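You operate a simulated robot arm through the tools that you are given. There is no shell and no other tool.

You are at the controls of a simulated robot arm. One attempt, no reset.

## Task
Give the emptiest pack two sessions in the strongest bay.
Fine: read the packs and the bay displays first; green key once a session, hands off while it charges; then the pack goes back on the rubber mat.
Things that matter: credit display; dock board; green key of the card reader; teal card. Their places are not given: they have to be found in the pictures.

Only the result counts: the job must be done as asked and must still hold three seconds after the hand-in. Knocking over, shifting, dropping, spilling or breaking anything else fails it.

## Robot
A 7-joint arm with a two-finger parallel gripper, fixed in place. Base frame: the origin is on the floor under the middle of its stand, x ahead of it, y to its left, z up; the work surface is at about z = 0.85. Readings come in m, degrees, newtons and seconds.
It reaches about 1.372 m from its shoulder. Its first joint turns from -149.0 to 149.0 degrees. Payload 3.43 kg.
The TCP is the grasp point between the finger pads, 0.03 m short of the fingertips. In the tool frame z runs along the fingers and y along their closing line. Largest opening 0.094 m; finger width 0.028, thickness 0.01; the body of the gripper, 0.05 by 0.096 m, starts 0.055 m behind the TCP.
Orientation is that of the tool frame in the base frame, as a unit quaternion [w, x, y, z]. With the fingers straight down and closing along the base's y, the tool's x points along the base's -x, its y along +y and its z along -z.

## Interface
- The arm moves only by the tool nudge_tool. Its arguments are lists of equal length, an entry for each row: "fingers": the finger opening in m, from 0 to 0.094; "xyz": the shift along the base's x, y, z in units of 100 mm (1.0 is 100 mm), a list of three; "angular": the turn, a rotation vector about the base's x, y, z in units of 90 degrees (1.0 is 90 degrees), a list of three. In form: {"fingers": [fingers, ...], "xyz": [[tx, ty, tz], ...], "angular": [[wx, wy, wz], ...]}. A call has 1 to 20 rows; each row is the pose to reach, as a shift and turn from the pose commanded when the call began. A call with a number of a shift or a turn outside -1 to 1 is refused whole. A row lasts 0.2 s, in which the tool goes at most 0.05 m and 8.6 degrees; a call with a longer step from one row to the next is refused whole, and so is a gripper value outside its range. A pose out of reach is approached as far as the arm can. The call stops where the force on the tool passes 40 N (or 10 N more than at its start, if that is more) or the arm is blocked; 0.2 s more then pass. The fingers move at their own pace (about 0.045 m/s each) and stop on an object; they squeeze with about 34 N. The grip force told is the motor's: it shows also when the fingers shut on nothing. Time passes only in rows, and 0.2 s behind the last, so rows that repeat a pose let the fingers close. It gives the time, the measured TCP pose, the force on the tool (base axes), the opening and the grip force at its end, in the units of the frame above (readings bear some noise), with the torque about the TCP (base axes, N m) and any sound that the robot's microphone picked up, and new pictures: "pictures" is both (left out), scene, wrist or none.
- Cameras (640 x 400 px; columns grow to the right, rows downward): "scene" is fixed at [0.2203, 0.651, 1.6479]; the picture's right is [-0.48, -0.88, 0.00], its down [-0.48, 0.26, -0.84] and it looks along [0.73, -0.40, -0.55] (base axes); focal length 331 px, centre (320, 200). "wrist" rides on the gripper at [0.076, 0.014, -0.102] in the tool frame; the picture's right is [-0.18, 0.98, 0.00], its down [-0.75, -0.14, -0.64] and it looks along [-0.63, -0.12, 0.77] (tool axes); focal length 243 px, centre (320, 200).
- pixel_to_xyz(camera, pixels): for up to 12 pixels [column, row] of the newest picture of that camera ("zoom" is the newest enlarged one), the place [x, y, z] in the base frame of the surface seen there, good to about 0.002 m. No time passes.
- enlarge(camera, box): a new picture of the part [left, top, right, bottom] of that camera's present view, enlarged. No time passes.
- close_job(): hands the job in; it is judged then, once.

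Open the gripper and draw the arm clear of the work before you hand the job in, unless the task says otherwise.

The tools are called after "Request:" as a command line: name --argument value ..., lists and objects as JSON in quotes. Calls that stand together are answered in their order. nudge_tool: Moves the arm, as the interface text tells. Its arguments: {"type":"object","properties":{"fingers":{"type":"array","items":{"type":"number"}},"xyz":{"type":"array","items":{"type":"array","items":{"type":"number"}}},"angular":{"type":"array","items":{"type":"array","items":{"type":"number"}}},"pictures":{"type":"string","enum":["both","scene","wrist","none"]}},"required":["fingers","xyz","angular"]} The other tools are called the same way: pixel_to_xyz (camera, pixels) gives the place of the surface under pixels of a picture; enlarge (camera, box) takes an enlarged picture of a part of a camera's view; close_job () hands the job in.

At the start:

```text
time: 0.0
tool_pos: [0.983, 0.1021, 1.1523]
tcp_rot: [0.0, 0.0, 1.0, 0.0]
contact_force: [-0.4, -0.7, -0.3]
moment: [0.02, 0.03, -0.05]
grip_width: 0.0941
grip_force: 0.0
```

scene: 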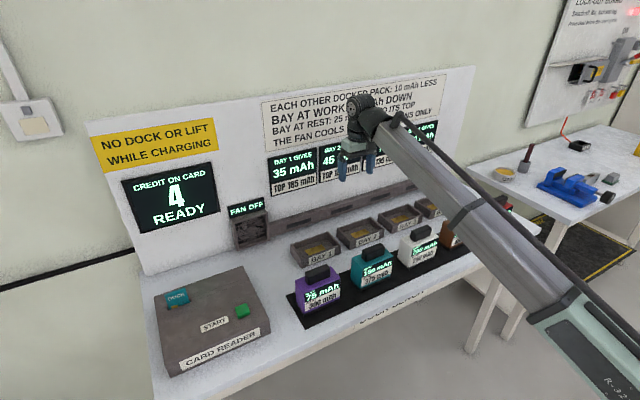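
wrist: 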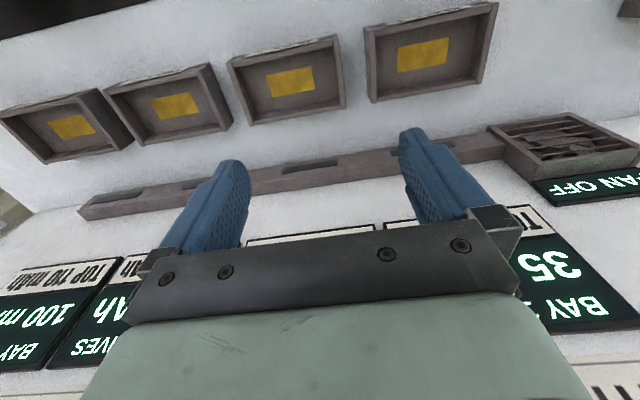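

The scene shows a dock board with bay displays (partly hidden by the arm), a credit display at about (170,195), a card reader, and packs on the mat. I enlarge several parts to read the text.

Request:
enlarge --camera "scene" --box '[250, 60, 460, 200]'

Request:
enlarge --camera "scene" --box '[270, 190, 520, 340]'

Request:
enlarge --camera "scene" --box '[80, 120, 280, 250]'

Request:
enlarge --camera "scene" --box '[130, 250, 300, 390]'

```text
2.86 times, centred on (355, 130) of scene
```

zoom: 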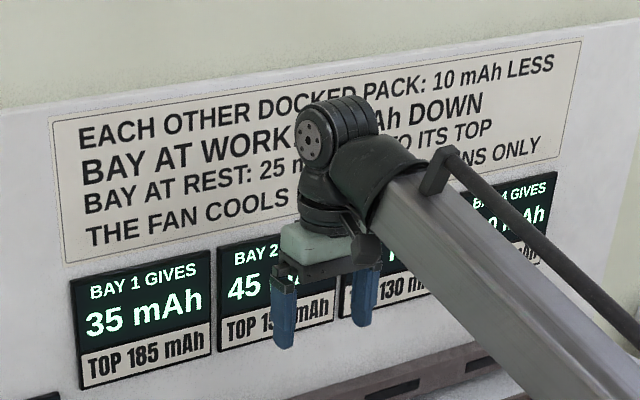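

```text
2.56 times, centred on (395, 265) of scene
```

zoom: 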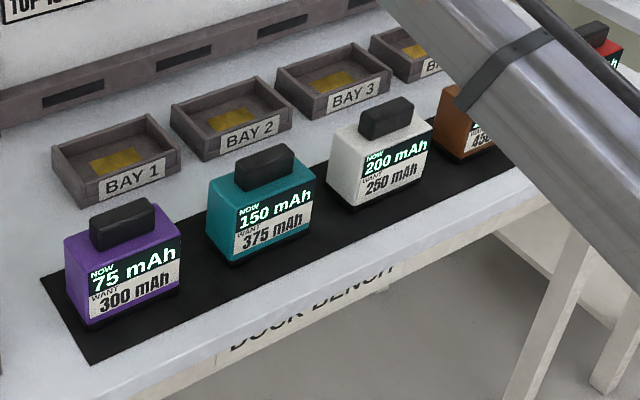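

```text
3.08 times, centred on (180, 185) of scene
```

zoom: 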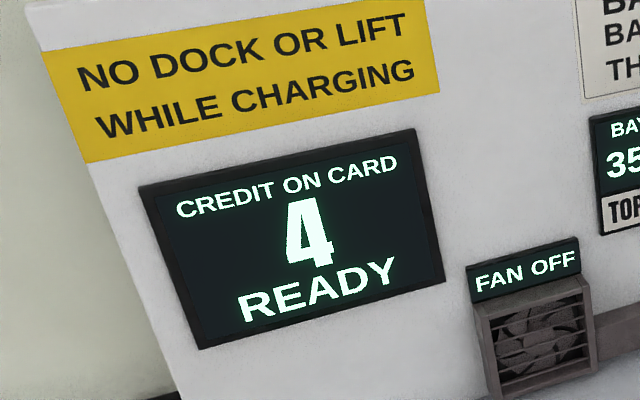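

```text
2.86 times, centred on (215, 320) of scene
```

zoom: 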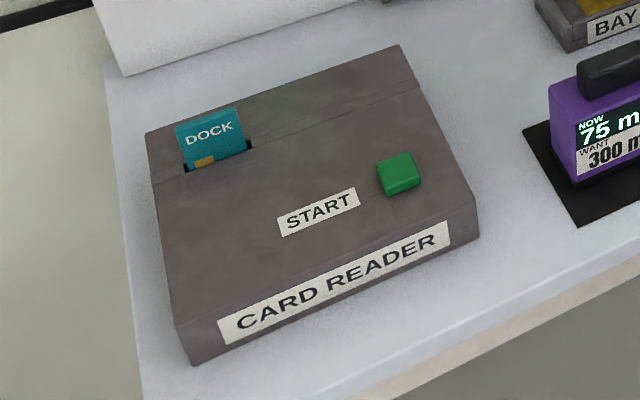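

The arm hides part of the board. I locate the main things by pixel and look at the board from the wrist camera.

Request:
pixel_to_xyz --camera "scene" --pixels '[[242, 310], [178, 297], [215, 324], [317, 275], [373, 255], [418, 235], [318, 250], [360, 233], [400, 217], [427, 207], [294, 297], [170, 195]]'

Request:
enlarge --camera "wrist" --box '[0, 200, 320, 400]'

Request:
enlarge --camera "wrist" --box '[0, 0, 640, 200]'

```text
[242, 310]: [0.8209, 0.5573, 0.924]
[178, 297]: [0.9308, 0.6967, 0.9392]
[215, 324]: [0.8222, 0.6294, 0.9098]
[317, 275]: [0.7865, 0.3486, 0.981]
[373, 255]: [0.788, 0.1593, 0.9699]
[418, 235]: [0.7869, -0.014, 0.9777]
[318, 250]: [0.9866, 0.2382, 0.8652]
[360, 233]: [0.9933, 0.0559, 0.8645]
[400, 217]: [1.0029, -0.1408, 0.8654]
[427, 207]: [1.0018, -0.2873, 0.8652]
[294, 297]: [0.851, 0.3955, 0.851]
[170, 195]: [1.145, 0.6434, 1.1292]
```

```text
2.00 times, centred on (160, 300) of wrist
```

zoom: 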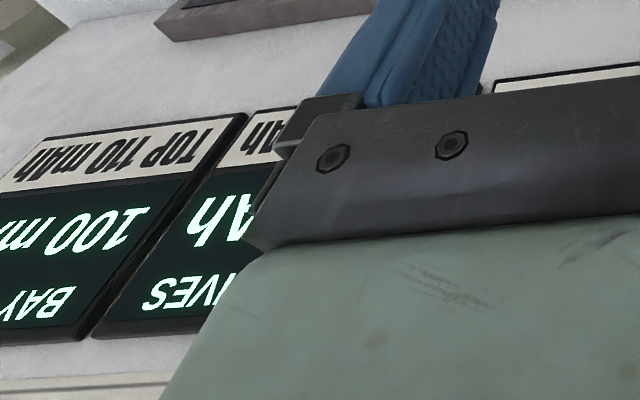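

```text
1.00 times, centred on (320, 100) of wrist (not enlarged: the box is as wide or as high as the picture)
```

zoom: 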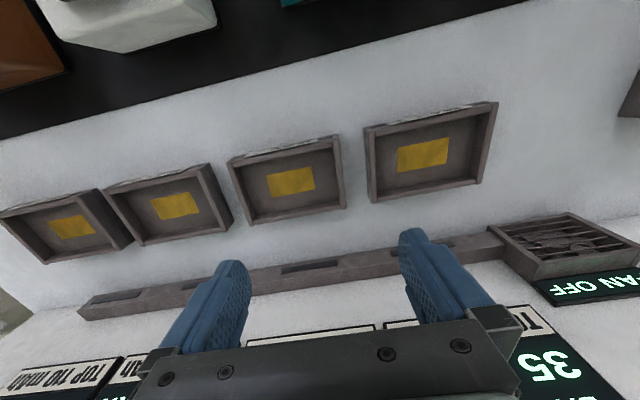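

The board is at x≈1.15, bays at x≈0.99, packs at x≈0.787. I draw the arm back and to the right (staying at z≈1.15, above all packs) so the scene camera can read everything.

Request:
nudge_tool --fingers '[0.094, 0.094, 0.094, 0.094]' --xyz '[[-0.25, -0.25, 0.1], [-0.5, -0.5, 0.2], [-0.75, -0.75, 0.3], [-1, -1, 0.4]]' --angular '[[0, 0, 0], [0, 0, 0], [0, 0, 0], [0, 0, 0]]' --pictures "scene"

```text
time: 1.0
tool_pos: [0.8936, 0.0113, 1.1913]
tcp_rot: [0.006, 0.003, 1.0, 0.0]
contact_force: [5.1, -2.8, -7.7]
moment: [0.28, -0.08, 0.23]
grip_width: 0.0941
grip_force: 0.0
stopped in row 4: the force on the tool passed its limit at 52 N (the readings are from after the stop); the commanded pose is now the measured one
```

scene: 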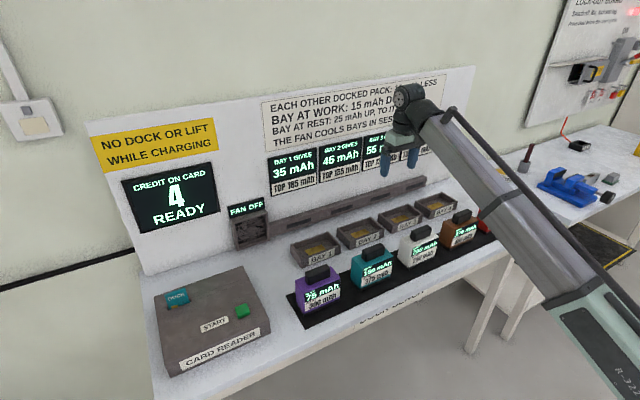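

The stop at row 4 came in free air (nothing near the gripper), probably from the fast motion, so I'll go in smaller steps. Continue back and to the right.

Request:
nudge_tool --fingers '[0.094, 0.094, 0.094, 0.094, 0.094, 0.094, 0.094, 0.094]' --xyz '[[-0.1, -0.1, 0], [-0.25, -0.25, 0], [-0.4, -0.4, 0], [-0.55, -0.55, 0], [-0.7, -0.7, 0], [-0.85, -0.85, 0], [-0.95, -0.95, 0], [-1, -1, 0]]' --angular '[[0, 0, 0], [0, 0, 0], [0, 0, 0], [0, 0, 0], [0, 0, 0], [0, 0, 0], [0, 0, 0], [0, 0, 0]]' --pictures "scene"

```text
time: 1.5
tool_pos: [0.8822, -0.0023, 1.1909]
tcp_rot: [0.009, 0.005, 1.0, 0.001]
contact_force: [5.5, -2.0, -7.6]
moment: [0.3, -0.07, 0.19]
grip_width: 0.0939
grip_force: 0.0
stopped in row 2: the force on the tool passed its limit at 46 N (the readings are from after the stop); the commanded pose is now the measured one
```

scene: 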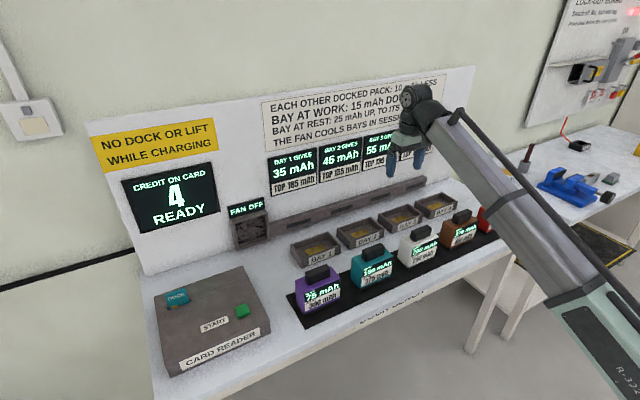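

There's a residual force of about +5.5 N in x and −7.6 N in z, so something may be touching. I look closely at the gripper and arm.

Request:
enlarge --camera "scene" --box '[360, 60, 520, 200]'

Request:
enlarge --camera "wrist" --box '[0, 0, 640, 400]'

Request:
enlarge --camera "scene" --box '[250, 60, 460, 200]'

```text
2.86 times, centred on (440, 130) of scene
```

zoom: 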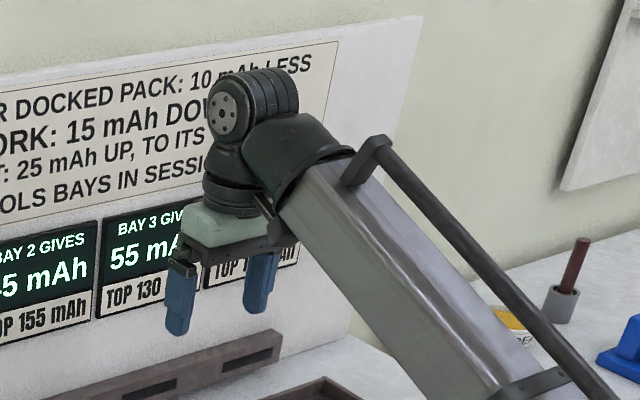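

```text
1.00 times, centred on (320, 200) of wrist (not enlarged: the box is as wide or as high as the picture)
```

zoom: 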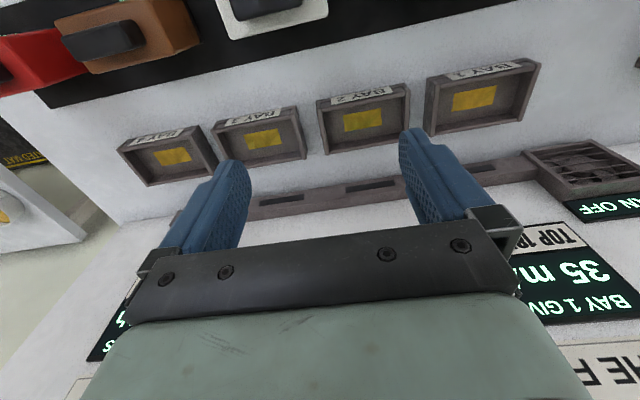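

```text
2.86 times, centred on (355, 130) of scene
```

zoom: 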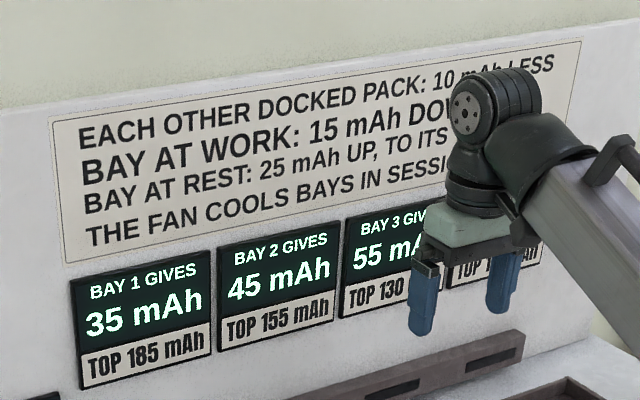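

The gripper seems to be folding against its own forearm (elbow-up angle closes as it goes back and up), so straight back is blocked. I tilt the fingers forward (−y turn), which opens that angle, while easing forward a little.

Request:
nudge_tool --fingers '[0.094, 0.094, 0.094, 0.094, 0.094, 0.094, 0.094, 0.094]' --xyz '[[0.1, 0, 0], [0.2, 0, 0], [0.2, 0, 0], [0.2, 0, 0], [0.2, 0, 0], [0.2, 0, 0], [0.2, 0, 0], [0.2, 0, 0]]' --angular '[[0, -0.03, 0], [0, -0.08, 0], [0, -0.13, 0], [0, -0.18, 0], [0, -0.23, 0], [0, -0.28, 0], [0, -0.33, 0], [0, -0.35, 0]]'

```text
time: 3.3
tool_pos: [0.9014, -0.0031, 1.192]
tcp_rot: [0.28, 0.005, 0.96, 0.003]
contact_force: [0.6, 0.1, 0.3]
moment: [0.0, 0.0, 0.02]
grip_width: 0.0941
grip_force: 0.1
```

scene: 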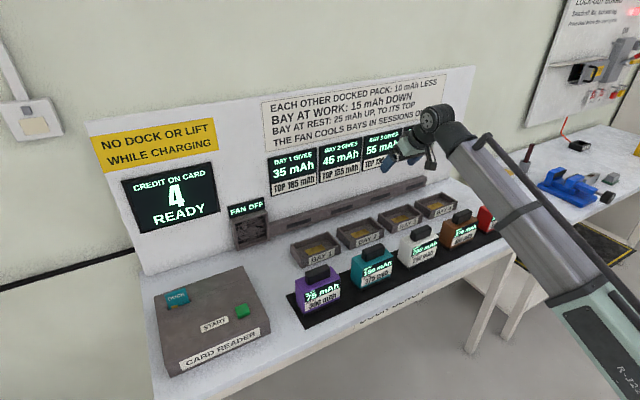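
wrist: 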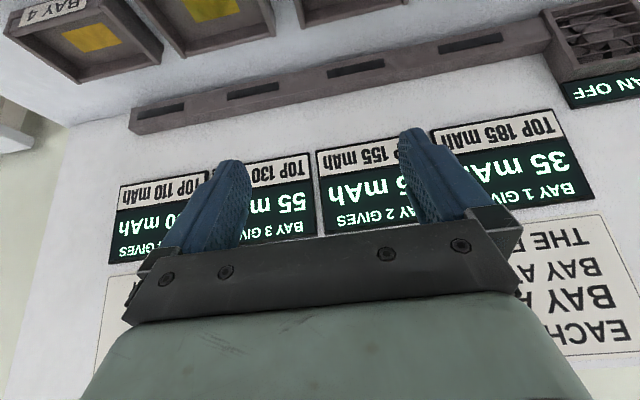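

Force is zero again, so self-contact was the reason. I enlarge the notice and displays, including bay 4 from the wrist.

Request:
enlarge --camera "wrist" --box '[80, 130, 320, 280]'

Request:
enlarge --camera "scene" --box '[250, 70, 460, 200]'

Request:
enlarge --camera "scene" --box '[380, 190, 520, 280]'

```text
2.67 times, centred on (200, 205) of wrist
```

zoom: 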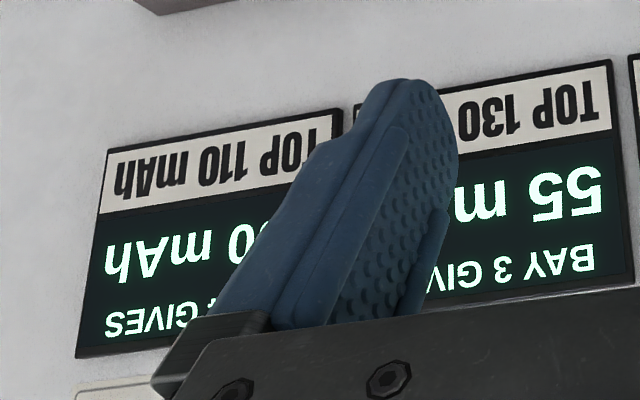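

```text
3.05 times, centred on (355, 135) of scene
```

zoom: 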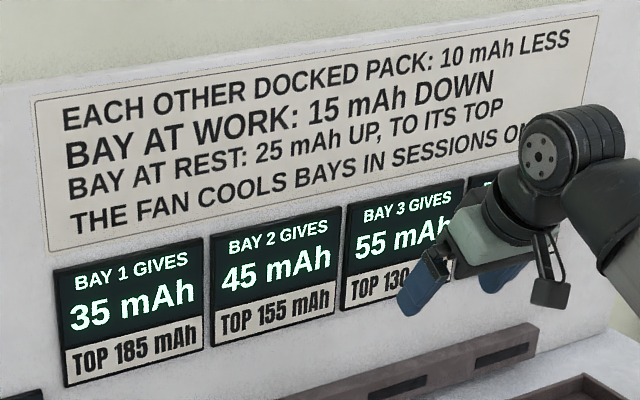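

```text
4.44 times, centred on (450, 235) of scene
```

zoom: 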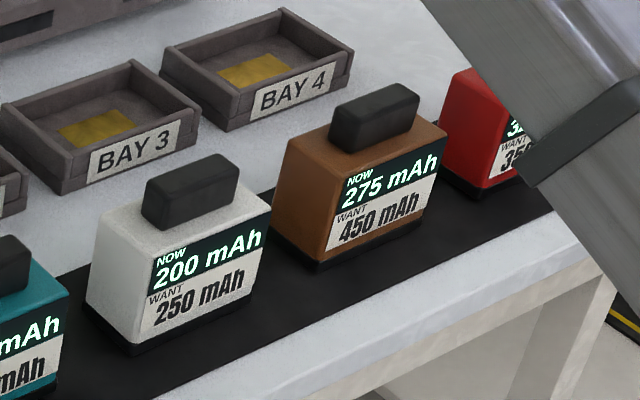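

The notice: each other docked pack 10 mAh less, bay at work 15 down, at rest 25 up. Bay 4 seems to show "?00" and the red pack's NOW value is still hidden behind the forearm at (490,215), so I retract back and to the right with the tilted hand to read both.

Request:
nudge_tool --fingers '[0.094, 0.094, 0.094, 0.094, 0.094, 0.094, 0.094, 0.094]' --xyz '[[-0.1, -0.1, 0], [-0.25, -0.25, 0], [-0.4, -0.4, 0], [-0.55, -0.55, 0], [-0.7, -0.7, 0], [-0.85, -0.85, 0], [-0.95, -0.95, 0], [-1, -1, 0]]' --angular '[[0, 0, 0], [0, 0, 0], [0, 0, 0], [0, 0, 0], [0, 0, 0], [0, 0, 0], [0, 0, 0], [0, 0, 0]]'

```text
time: 5.1
tool_pos: [0.802, -0.1017, 1.1907]
tcp_rot: [0.279, 0.005, 0.96, 0.003]
contact_force: [0.5, -0.2, -0.7]
moment: [0.03, -0.01, 0.06]
grip_width: 0.0939
grip_force: 0.0
```

scene: 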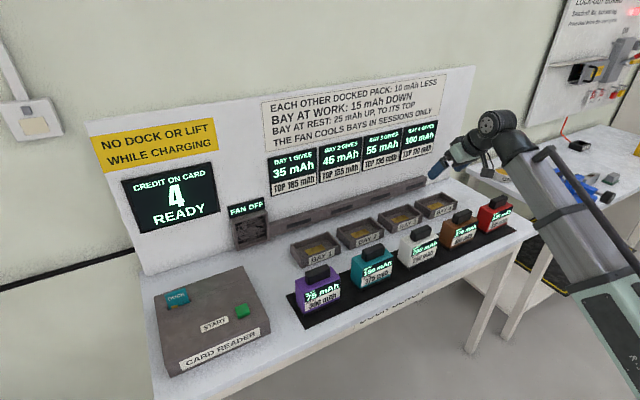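
wrist: 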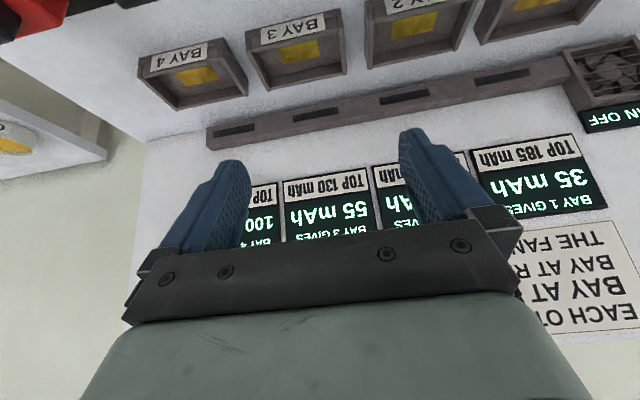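

Everything is visible now: the board at (265–440, 120–195) and five packs. I enlarge both areas.

Request:
enlarge --camera "scene" --box '[350, 110, 450, 200]'

Request:
enlarge --camera "scene" --box '[430, 190, 530, 260]'

Request:
enlarge --camera "scene" --box '[250, 60, 480, 200]'

Request:
enlarge --camera "scene" --box '[280, 230, 440, 330]'

```text
4.44 times, centred on (400, 155) of scene
```

zoom: 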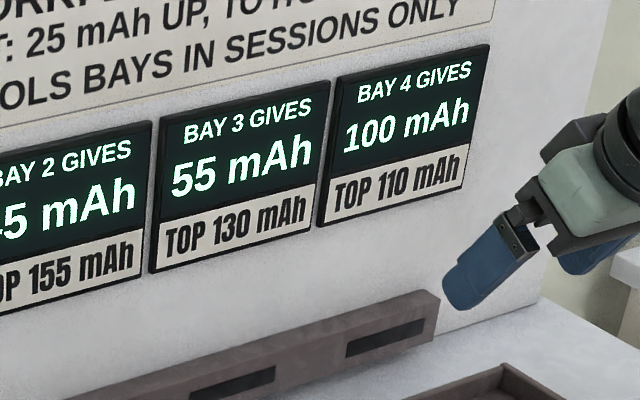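

```text
5.71 times, centred on (480, 225) of scene
```

zoom: 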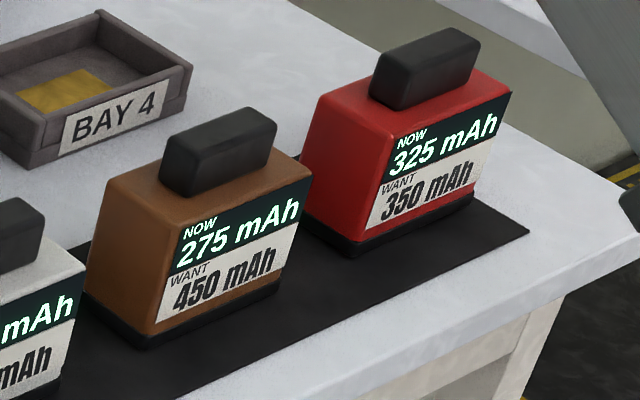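

```text
2.78 times, centred on (365, 130) of scene
```

zoom: 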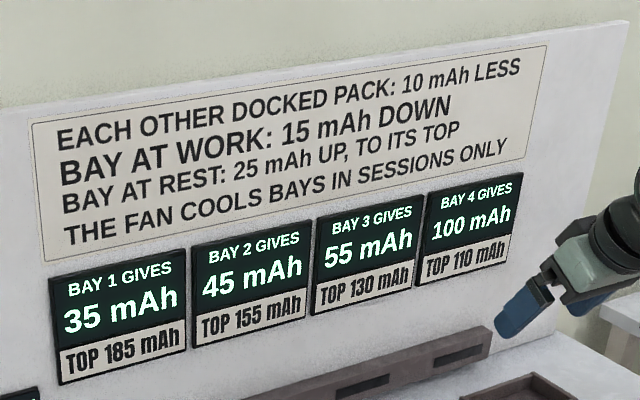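

```text
4.00 times, centred on (360, 280) of scene
```

zoom: 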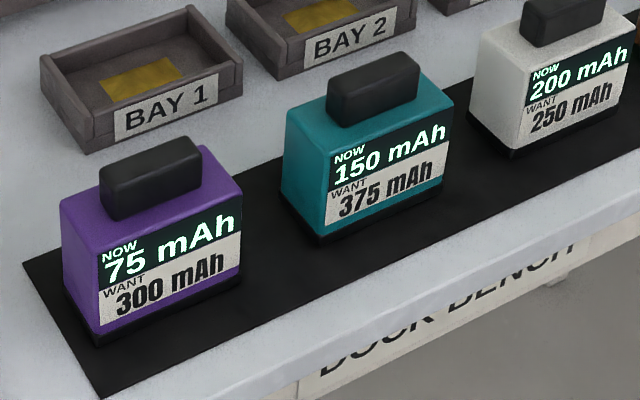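

Purple (75 mAh of 300) is the emptiest; Bay 4 (100 mAh) is the strongest. I now measure the purple pack and its handle in the current zoom.

Request:
pixel_to_xyz --camera "zoom" --pixels '[[105, 178], [192, 145], [183, 140], [115, 172], [112, 200], [190, 165], [65, 203], [95, 238], [236, 200], [205, 150], [95, 330], [238, 280]]'

Request:
enlarge --camera "scene" --box '[285, 245, 355, 330]'

Request:
enlarge --camera "scene" --box '[405, 180, 475, 230]'

```text
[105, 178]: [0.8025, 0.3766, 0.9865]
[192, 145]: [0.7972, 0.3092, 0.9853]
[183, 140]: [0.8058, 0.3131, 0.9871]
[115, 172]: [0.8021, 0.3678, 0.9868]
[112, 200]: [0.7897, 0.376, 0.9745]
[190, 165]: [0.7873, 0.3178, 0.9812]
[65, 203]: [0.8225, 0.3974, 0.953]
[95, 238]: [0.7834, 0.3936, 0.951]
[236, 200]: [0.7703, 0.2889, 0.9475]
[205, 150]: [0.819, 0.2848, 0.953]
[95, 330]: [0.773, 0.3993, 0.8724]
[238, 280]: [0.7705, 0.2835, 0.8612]
```

```text
4.71 times, centred on (320, 288) of scene
```

zoom: 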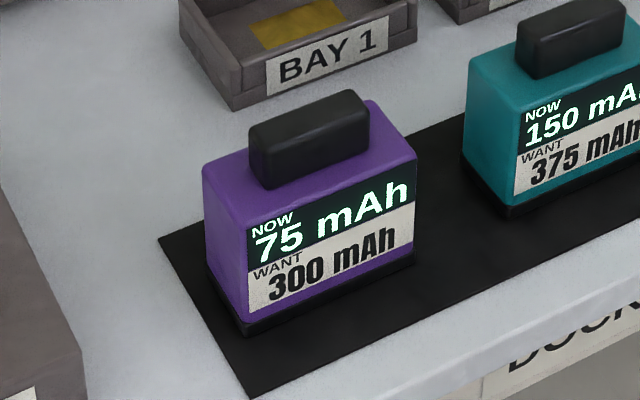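

```text
8.00 times, centred on (440, 205) of scene
```

zoom: 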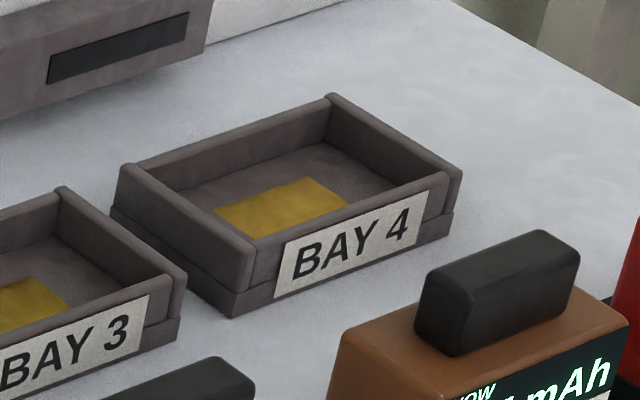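

I measure Bay 4's rim, its inner corners, floor and contact plate in the zoom.

Request:
pixel_to_xyz --camera "zoom" --pixels '[[128, 170], [250, 260], [332, 100], [458, 175], [275, 210], [190, 190], [320, 145], [400, 185], [160, 178], [322, 120], [232, 310], [450, 235]]'

Request:
enlarge --camera "wrist" --box '[120, 0, 360, 150]'

```text
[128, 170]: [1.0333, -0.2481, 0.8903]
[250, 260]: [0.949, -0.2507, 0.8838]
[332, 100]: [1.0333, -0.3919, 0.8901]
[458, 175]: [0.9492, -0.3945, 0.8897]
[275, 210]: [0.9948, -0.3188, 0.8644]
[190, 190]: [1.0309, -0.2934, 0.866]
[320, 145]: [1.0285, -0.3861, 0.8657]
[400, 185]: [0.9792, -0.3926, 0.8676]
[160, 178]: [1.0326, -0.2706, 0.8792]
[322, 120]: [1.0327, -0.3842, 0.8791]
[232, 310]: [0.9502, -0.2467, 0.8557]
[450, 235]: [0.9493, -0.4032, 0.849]
```

```text
2.67 times, centred on (240, 75) of wrist
```

zoom: 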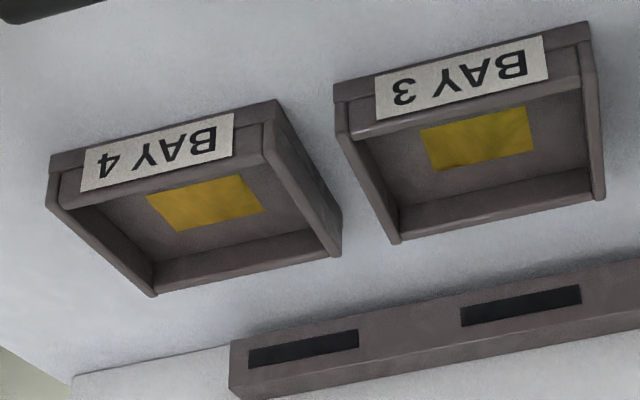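

I also check where the arm's own links are, and measure the card reader's key and the slope around it, before planning the route.

Request:
pixel_to_xyz --camera "scene" --pixels '[[495, 125], [540, 165], [590, 245], [600, 310], [625, 370], [540, 250], [243, 305], [243, 316], [225, 312], [255, 300], [262, 330], [177, 296]]'

Request:
enlarge --camera "scene" --box '[215, 285, 275, 335]'

```text
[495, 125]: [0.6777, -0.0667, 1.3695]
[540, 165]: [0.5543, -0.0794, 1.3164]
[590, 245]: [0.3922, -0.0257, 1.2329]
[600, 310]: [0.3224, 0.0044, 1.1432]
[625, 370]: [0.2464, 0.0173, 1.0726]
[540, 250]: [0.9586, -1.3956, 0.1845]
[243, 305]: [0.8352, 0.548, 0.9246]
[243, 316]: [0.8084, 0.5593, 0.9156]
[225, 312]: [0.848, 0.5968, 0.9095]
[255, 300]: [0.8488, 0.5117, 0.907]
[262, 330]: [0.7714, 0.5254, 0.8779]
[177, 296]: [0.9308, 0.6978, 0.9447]
```

```text
8.00 times, centred on (245, 310) of scene
```

zoom: 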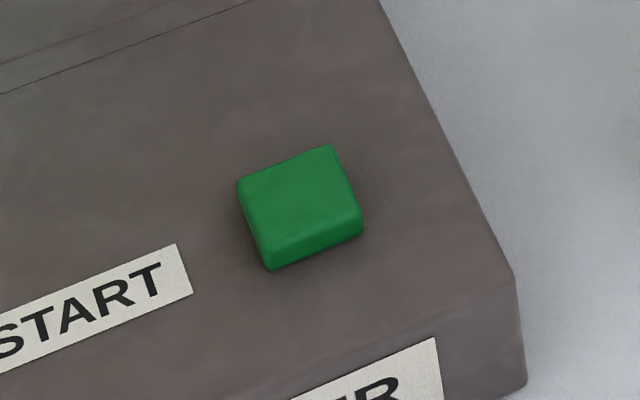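

I query the key's top corners in the zoom for its centre and slope.

Request:
pixel_to_xyz --camera "zoom" --pixels '[[250, 190], [325, 155], [350, 205], [270, 232], [300, 195], [300, 180], [315, 240], [200, 200], [400, 190], [290, 100], [330, 300], [510, 275]]'

```text
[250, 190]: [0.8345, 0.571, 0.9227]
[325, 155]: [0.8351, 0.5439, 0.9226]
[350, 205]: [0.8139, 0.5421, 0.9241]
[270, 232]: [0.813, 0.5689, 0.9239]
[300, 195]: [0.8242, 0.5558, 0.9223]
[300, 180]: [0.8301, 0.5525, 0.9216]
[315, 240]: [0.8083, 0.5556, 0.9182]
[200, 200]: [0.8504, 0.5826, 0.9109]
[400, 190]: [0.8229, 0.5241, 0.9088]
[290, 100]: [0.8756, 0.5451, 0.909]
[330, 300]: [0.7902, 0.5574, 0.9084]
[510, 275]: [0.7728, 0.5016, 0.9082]
```

The reader's top is flat at z≈0.908, the key's centre is (0.824, 0.556) with its top at z≈0.923. Purple handle: centre ≈(0.80, 0.343), top z≈0.987, body top z≈0.953. I move left over the packs at z≈1.19 toward the purple one.

Request:
nudge_tool --fingers '[0.094, 0.094, 0.094, 0.094]' --xyz '[[0, 0.25, 0], [0, 0.5, 0], [0, 0.75, 0], [0, 1, 0]]' --angular '[[0, 0, 0], [0, 0, 0], [0, 0, 0], [0, 0, 0]]' --pictures "none"

Request:
nudge_tool --fingers '[0.094, 0.094, 0.094, 0.094]' --xyz '[[0, 0.25, 0], [0, 0.5, 0], [0, 0.75, 0], [0, 1, 0]]' --angular '[[0, 0, 0], [0, 0, 0], [0, 0, 0], [0, 0, 0]]' --pictures "none"

Request:
nudge_tool --fingers '[0.094, 0.094, 0.094, 0.094]' --xyz '[[0, 0.25, 0], [0, 0.5, 0], [0, 0.75, 0], [0, 1, 0]]' --angular '[[0, 0, 0], [0, 0, 0], [0, 0, 0], [0, 0, 0]]' --pictures "none"

Request:
nudge_tool --fingers '[0.094, 0.094, 0.094, 0.094]' --xyz '[[0, 0.25, 0], [0, 0.5, 0], [0, 0.75, 0], [0, 1, 0]]' --angular '[[0, 0, 0], [0, 0, 0], [0, 0, 0], [0, 0, 0]]'

```text
time: 6.1
tool_pos: [0.8029, -0.002, 1.1912]
tcp_rot: [0.279, 0.005, 0.96, 0.003]
contact_force: [-0.2, 1.5, 0.6]
moment: [0.04, -0.01, 0.0]
grip_width: 0.0941
grip_force: 0.0
```

```text
time: 7.1
tool_pos: [0.8017, 0.0961, 1.1909]
tcp_rot: [0.279, 0.005, 0.96, 0.003]
contact_force: [-0.3, -0.2, 0.1]
moment: [0.01, 0.01, 0.01]
grip_width: 0.0938
grip_force: 0.0
```

```text
time: 8.1
tool_pos: [0.8014, 0.1972, 1.1908]
tcp_rot: [0.278, 0.006, 0.96, 0.002]
contact_force: [0.2, 0.2, 0.3]
moment: [-0.02, -0.01, 0.03]
grip_width: 0.0941
grip_force: 0.0
```

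```text
time: 9.1
tool_pos: [0.8022, 0.2948, 1.1914]
tcp_rot: [0.279, 0.006, 0.96, 0.003]
contact_force: [-0.4, -0.3, -0.3]
moment: [0.02, -0.03, 0.0]
grip_width: 0.0941
grip_force: 0.1
```

scene: 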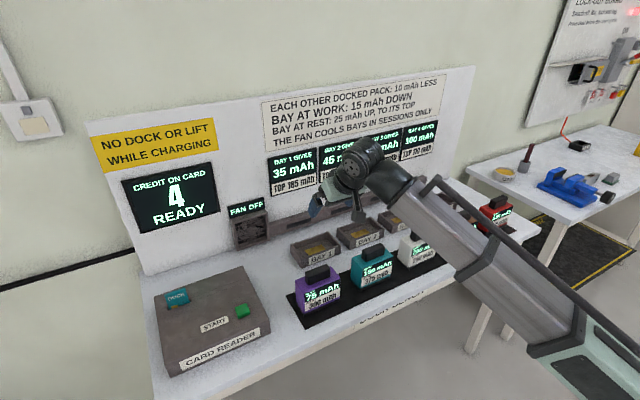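
wrist: 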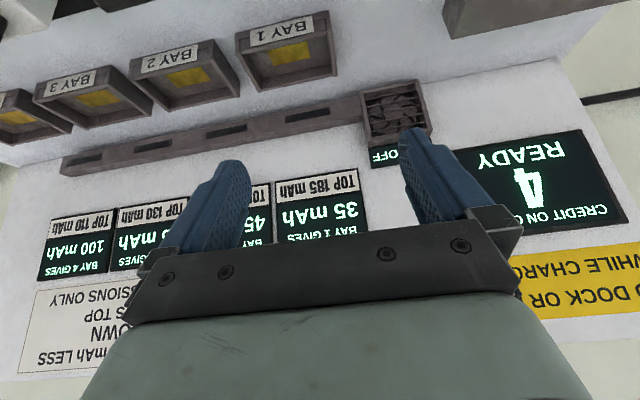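

Clear and force-free. Next I go to above the purple handle at about (0.794, 0.343, 1.10) and reduce the forward tilt to about 18° while fixing a small yaw error.

Request:
nudge_tool --fingers '[0.094, 0.094, 0.094, 0.094, 0.094]' --xyz '[[-0.02, 0.15, -0.15], [-0.04, 0.3, -0.35], [-0.06, 0.4, -0.55], [-0.08, 0.48, -0.75], [-0.08, 0.48, -0.91]]' --angular '[[-0.002, 0.03, 0.002], [-0.004, 0.06, 0.004], [-0.006, 0.09, 0.006], [-0.006, 0.12, 0.006], [-0.006, 0.15, 0.006]]'

```text
time: 10.3
tool_pos: [0.794, 0.3451, 1.1002]
tcp_rot: [0.164, 0.001, 0.987, -0.002]
contact_force: [0.0, -0.5, -0.4]
moment: [-0.03, -0.02, 0.02]
grip_width: 0.094
grip_force: 0.0
```

scene: 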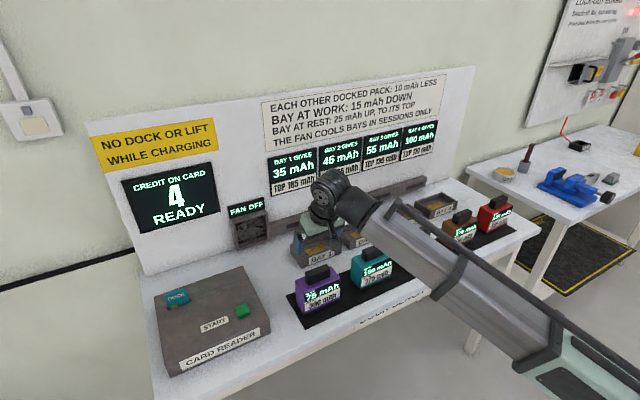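
wrist: 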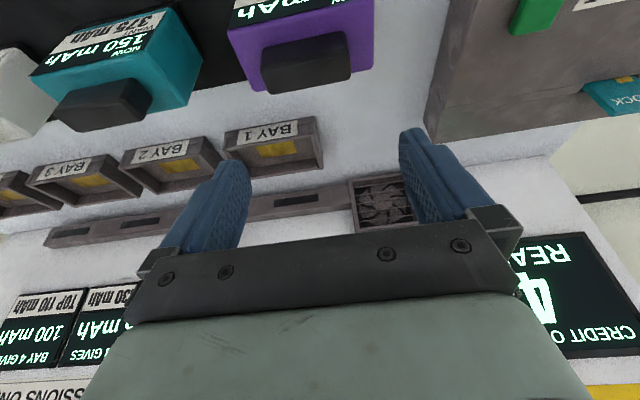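

The wrist camera now sees the purple pack's back and handle at about (305,60). I enlarge it to refine the handle's centre.

Request:
enlarge --camera "wrist" --box '[220, 0, 390, 106]'

```text
3.76 times, centred on (305, 53) of wrist
```

zoom: 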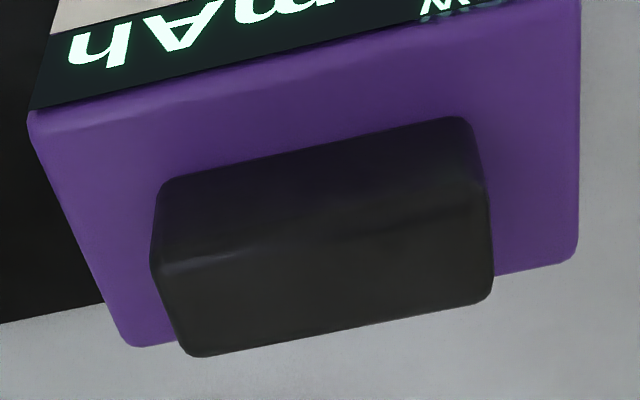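

Request:
pixel_to_xyz --camera "zoom" --pixels '[[195, 345], [485, 295], [160, 262], [485, 205], [170, 195], [465, 125], [40, 118], [135, 340], [570, 255], [575, 15], [330, 275], [330, 200]]'

```text
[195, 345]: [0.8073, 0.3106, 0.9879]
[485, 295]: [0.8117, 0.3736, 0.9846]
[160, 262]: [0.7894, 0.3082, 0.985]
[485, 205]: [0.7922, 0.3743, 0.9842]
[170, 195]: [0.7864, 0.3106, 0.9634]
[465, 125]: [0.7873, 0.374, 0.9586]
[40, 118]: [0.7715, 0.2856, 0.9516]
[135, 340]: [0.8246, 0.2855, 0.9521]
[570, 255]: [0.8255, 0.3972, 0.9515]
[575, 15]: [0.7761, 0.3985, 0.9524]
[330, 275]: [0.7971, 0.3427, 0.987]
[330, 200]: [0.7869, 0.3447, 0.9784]
```

Handle spans x 0.786–0.813 and y 0.308–0.375 (centre 0.342), body top 0.952. I descend straight to z≈1.00.

Request:
nudge_tool --fingers '[0.094, 0.094, 0.094, 0.094, 0.094]' --xyz '[[0, -0.01, -0.2], [0, -0.01, -0.4], [0, -0.01, -0.65], [0, -0.01, -0.85], [0, -0.01, -1]]' --angular '[[0, 0, 0], [0, 0, 0], [0, 0, 0], [0, 0, 0], [0, 0, 0]]'

```text
time: 11.5
tool_pos: [0.7943, 0.3453, 0.999]
tcp_rot: [0.164, 0.0, 0.986, -0.001]
contact_force: [0.5, -0.1, 0.4]
moment: [0.02, 0.0, -0.04]
grip_width: 0.0938
grip_force: 0.1
```

scene: 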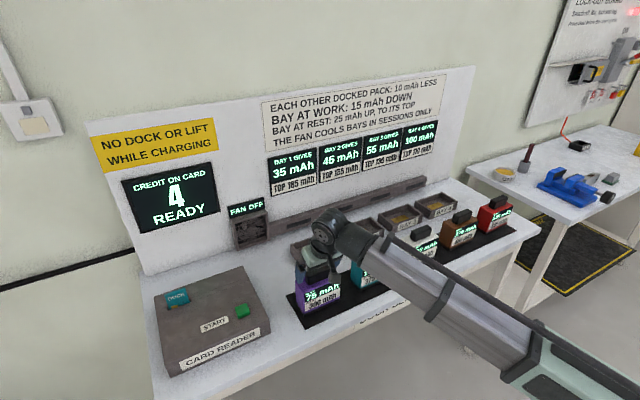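
wrist: 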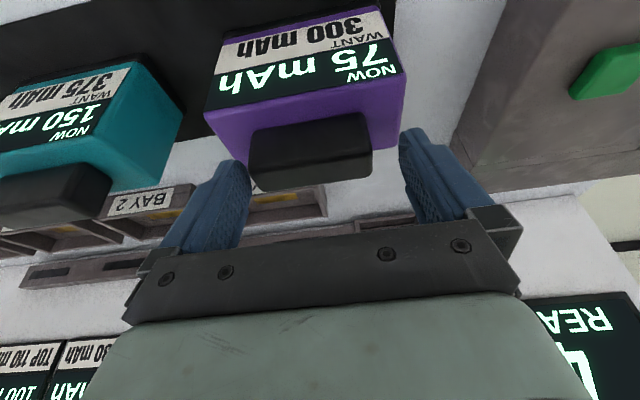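

The handle seems closer to the left finger in the wrist view; I check the fingers' and handle's places by pixel.

Request:
pixel_to_xyz --camera "wrist" --pixels '[[246, 175], [240, 165], [225, 163], [403, 145], [410, 133], [420, 133], [256, 160], [366, 140], [310, 165], [256, 180], [366, 170], [300, 150]]'

Request:
enlarge --camera "wrist" --box '[180, 80, 460, 255]'

```text
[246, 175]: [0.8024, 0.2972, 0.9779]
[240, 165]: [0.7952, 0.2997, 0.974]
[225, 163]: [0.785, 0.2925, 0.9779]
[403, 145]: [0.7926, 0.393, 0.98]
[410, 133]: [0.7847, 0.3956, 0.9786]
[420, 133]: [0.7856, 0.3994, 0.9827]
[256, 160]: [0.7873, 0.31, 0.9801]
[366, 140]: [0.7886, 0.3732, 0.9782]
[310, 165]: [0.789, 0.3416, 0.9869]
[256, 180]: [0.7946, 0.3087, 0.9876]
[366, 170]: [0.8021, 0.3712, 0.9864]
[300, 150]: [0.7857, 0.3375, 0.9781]
```

```text
2.29 times, centred on (320, 168) of wrist
```

zoom: 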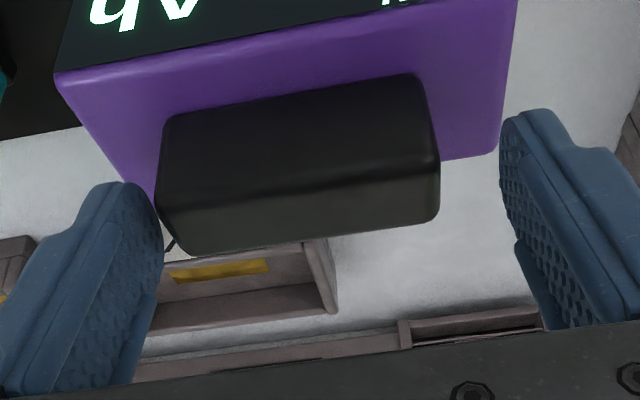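

Finger faces are at y≈0.298 and 0.393 (centre 0.3455), the handle at 0.309–0.373 (centre 0.341), so I shift −0.0045 in y, go down 9 mm, then close.

Request:
nudge_tool --fingers '[0.094, 0.094, 0.094, 0.094]' --xyz '[[0, -0.03, 0], [0, -0.045, 0], [0, -0.045, -0.05], [0, -0.045, -0.09]]' --angular '[[0, 0, 0], [0, 0, 0], [0, 0, 0], [0, 0, 0]]' --pictures "wrist"

```text
time: 12.5
tool_pos: [0.7936, 0.3411, 0.9901]
tcp_rot: [0.163, 0.001, 0.987, -0.003]
contact_force: [-1.1, 0.7, -0.5]
moment: [-0.02, 0.02, -0.01]
grip_width: 0.0945
grip_force: 0.0
```

wrist: 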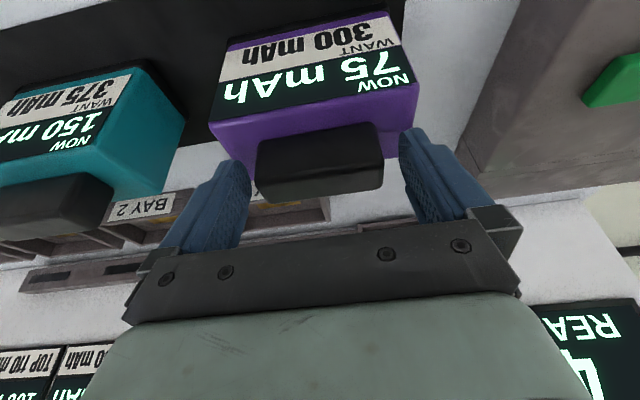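

The fingers straddle the handle with no contact (force ~0). I close the gripper on it, holding the pose.

Request:
nudge_tool --fingers '[0.07, 0.06, 0.05, 0.04, 0.04, 0.04]' --xyz '[[0, 0, 0], [0, 0, 0], [0, 0, 0], [0, 0, 0], [0, 0, 0], [0, 0, 0]]' --angular '[[0, 0, 0], [0, 0, 0], [0, 0, 0], [0, 0, 0], [0, 0, 0], [0, 0, 0]]' --pictures "both"

```text
time: 13.9
tool_pos: [0.7927, 0.3415, 0.99]
tcp_rot: [0.165, 0.0, 0.986, -0.001]
contact_force: [0.0, -3.2, -0.2]
moment: [-0.23, -0.07, -0.09]
grip_width: 0.072
grip_force: 34.1
```

scene: 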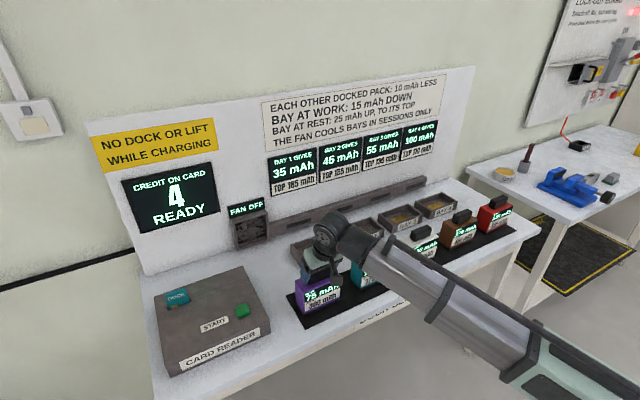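
wrist: 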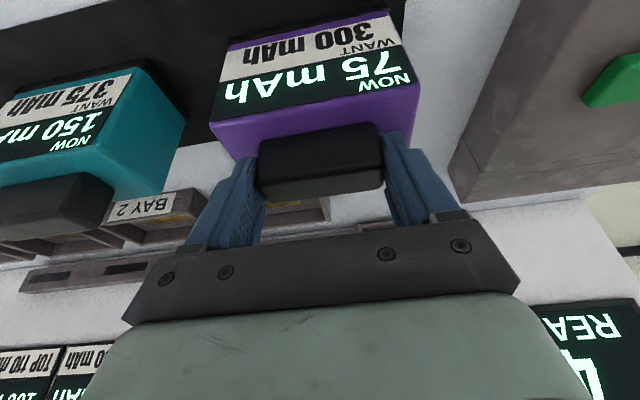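

Gripped: opening 0.072, force 34 N. I lift slowly straight up by 0.1 m and check that it comes along.

Request:
nudge_tool --fingers '[0.04, 0.04, 0.04, 0.04, 0.04, 0.04, 0.04]' --xyz '[[0, 0, 0.05], [0, 0, 0.15], [0, 0, 0.3], [0, 0, 0.5], [0, 0, 0.7], [0, 0, 0.88], [0, 0, 1.0]]' --angular '[[0, 0, 0], [0, 0, 0], [0, 0, 0], [0, 0, 0], [0, 0, 0], [0, 0, 0], [0, 0, 0]]' --pictures "both"

```text
time: 15.5
tool_pos: [0.7926, 0.3421, 1.0917]
tcp_rot: [0.163, 0.0, 0.987, -0.002]
contact_force: [0.0, -0.2, -4.8]
moment: [-0.04, 0.03, -0.02]
grip_width: 0.0718
grip_force: 33.9
```

scene: 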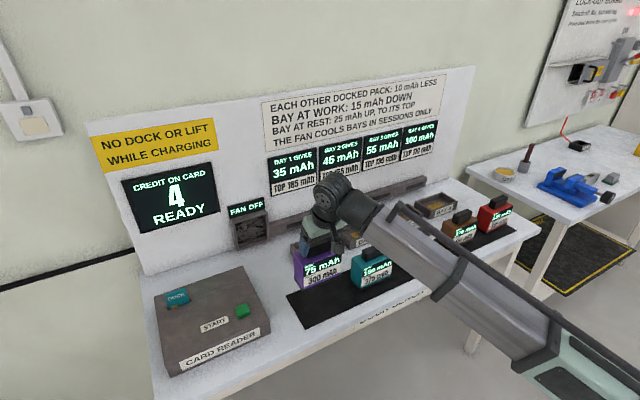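
wrist: 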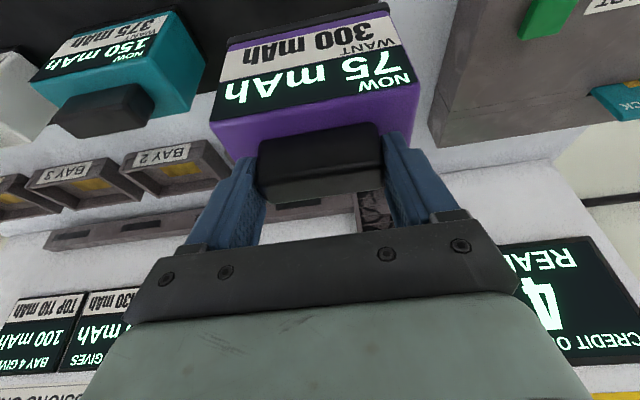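

The pack came along (load ≈4.8 N), its bottom at z≈0.953, above bay rims (0.89). I move it in +x over the bay row, then sideways along x≈0.99.

Request:
nudge_tool --fingers '[0.04, 0.04, 0.04, 0.04, 0.04, 0.04]' --xyz '[[0.1, 0, 0], [0.3, 0, 0], [0.5, 0, 0], [0.7, 0, 0], [0.9, 0, 0], [1.0, 0, 0]]' --angular '[[0, 0, 0], [0, 0, 0], [0, 0, 0], [0, 0, 0], [0, 0, 0], [0, 0, 0]]' --pictures "none"

Request:
nudge_tool --fingers '[0.04, 0.04, 0.04, 0.04, 0.04, 0.04]' --xyz '[[0.1, 0, 0], [0.3, -0.1, 0], [0.5, -0.3, 0], [0.7, -0.5, 0], [0.9, -0.7, 0], [0.95, -0.9, 0]]' --angular '[[0, 0, 0], [0, 0, 0], [0, 0, 0], [0, 0, 0], [0, 0, 0], [0, 0, 0]]' --pictures "both"

```text
time: 16.9
tool_pos: [0.8948, 0.3393, 1.0912]
tcp_rot: [0.164, 0.001, 0.987, -0.002]
contact_force: [-0.6, -0.5, -5.0]
moment: [0.0, 0.05, 0.02]
grip_width: 0.0719
grip_force: 33.7
```

```text
time: 18.3
tool_pos: [0.9892, 0.2511, 1.0919]
tcp_rot: [0.164, -0.001, 0.987, -0.002]
contact_force: [0.2, -0.3, -5.2]
moment: [0.0, 0.06, 0.03]
grip_width: 0.0717
grip_force: 33.5
```

scene: 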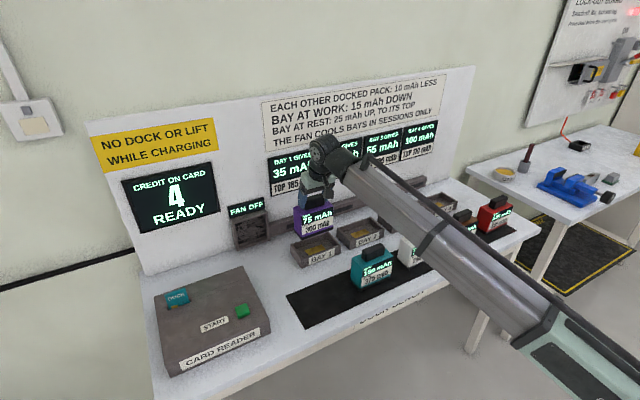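
wrist: 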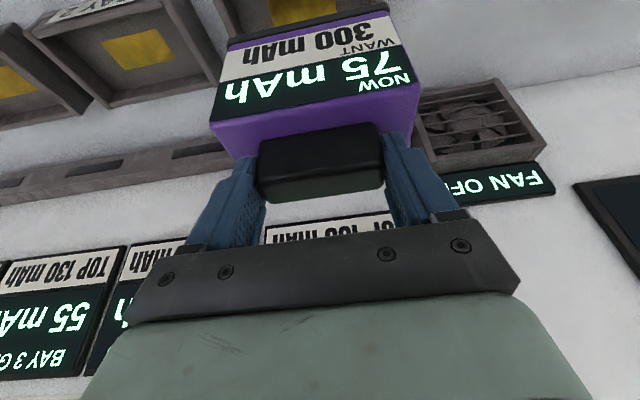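

All steady. I continue in −y along the bay row in 0.1 m hops.

Request:
nudge_tool --fingers '[0.04, 0.04, 0.04, 0.04, 0.04]' --xyz '[[0, -0.15, 0], [0, -0.4, 0], [0, -0.65, 0], [0, -0.87, 0], [0, -1, 0]]' --angular '[[0, 0, 0], [0, 0, 0], [0, 0, 0], [0, 0, 0], [0, 0, 0]]' --pictures "none"

Request:
nudge_tool --fingers '[0.04, 0.04, 0.04, 0.04, 0.04]' --xyz '[[0, -0.15, 0], [0, -0.4, 0], [0, -0.65, 0], [0, -0.87, 0], [0, -1, 0]]' --angular '[[0, 0, 0], [0, 0, 0], [0, 0, 0], [0, 0, 0], [0, 0, 0]]' --pictures "none"

Request:
nudge_tool --fingers '[0.04, 0.04, 0.04, 0.04, 0.04]' --xyz '[[0, -0.15, 0], [0, -0.4, 0], [0, -0.65, 0], [0, -0.87, 0], [0, -1, 0]]' --angular '[[0, 0, 0], [0, 0, 0], [0, 0, 0], [0, 0, 0], [0, 0, 0]]' --pictures "both"

```text
time: 19.5
tool_pos: [0.9874, 0.1502, 1.0908]
tcp_rot: [0.165, 0.0, 0.986, -0.002]
contact_force: [-0.1, 0.8, -4.9]
moment: [0.02, 0.01, -0.02]
grip_width: 0.0719
grip_force: 34.2
```

```text
time: 20.7
tool_pos: [0.9891, 0.0498, 1.0908]
tcp_rot: [0.164, -0.001, 0.986, -0.001]
contact_force: [0.1, 0.6, -5.5]
moment: [0.01, 0.04, -0.04]
grip_width: 0.0719
grip_force: 33.8
```

```text
time: 21.9
tool_pos: [0.99, -0.0493, 1.0898]
tcp_rot: [0.164, -0.001, 0.987, -0.001]
contact_force: [0.1, 0.6, -5.5]
moment: [0.01, 0.07, 0.02]
grip_width: 0.0719
grip_force: 34.0
```

scene: 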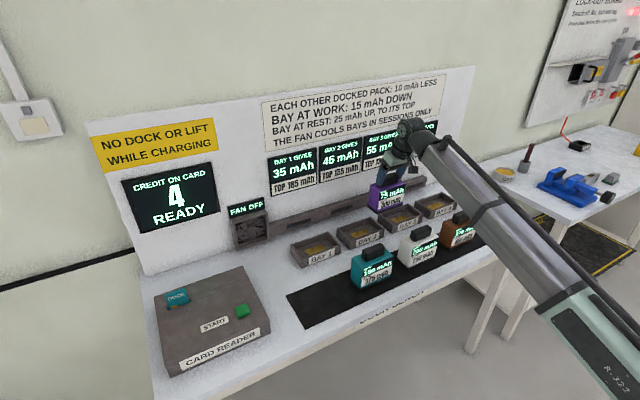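
wrist: 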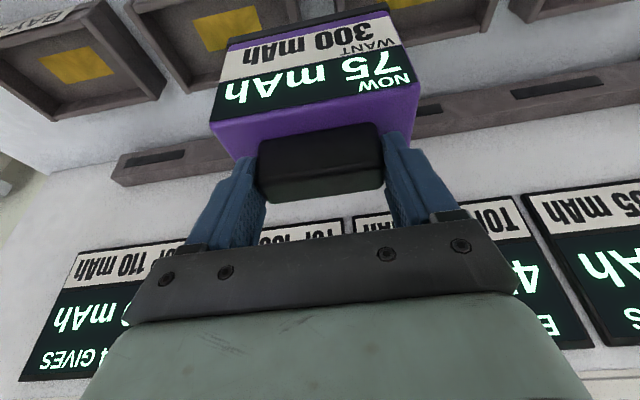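

Bay 4 is visible in the wrist view at about (75,60). I enlarge to measure its inner corners from this nearer viewpoint.

Request:
enlarge --camera "wrist" --box '[0, 0, 190, 120]'

Request:
enlarge --camera "scene" --box '[400, 180, 470, 225]'

```text
3.33 times, centred on (95, 60) of wrist
```

zoom: 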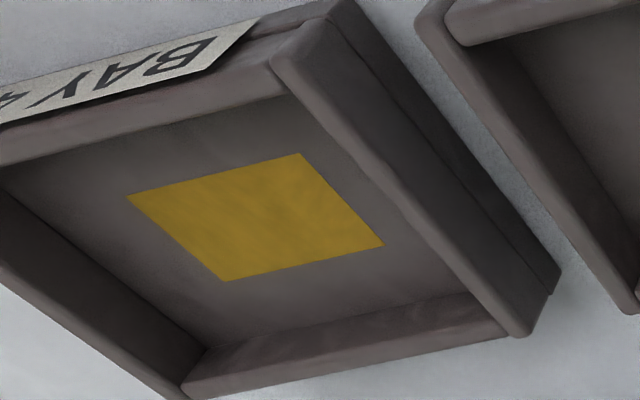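

```text
8.89 times, centred on (435, 202) of scene
```

zoom: 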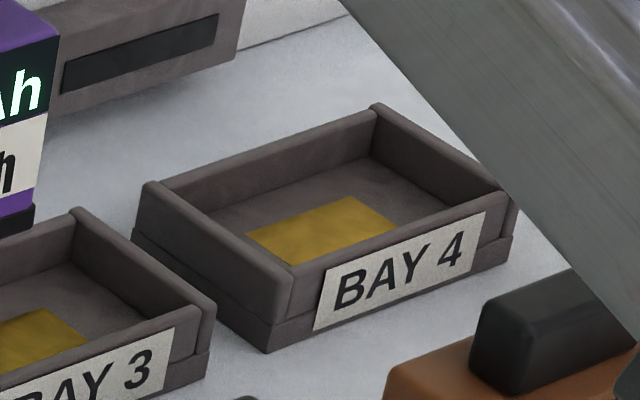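

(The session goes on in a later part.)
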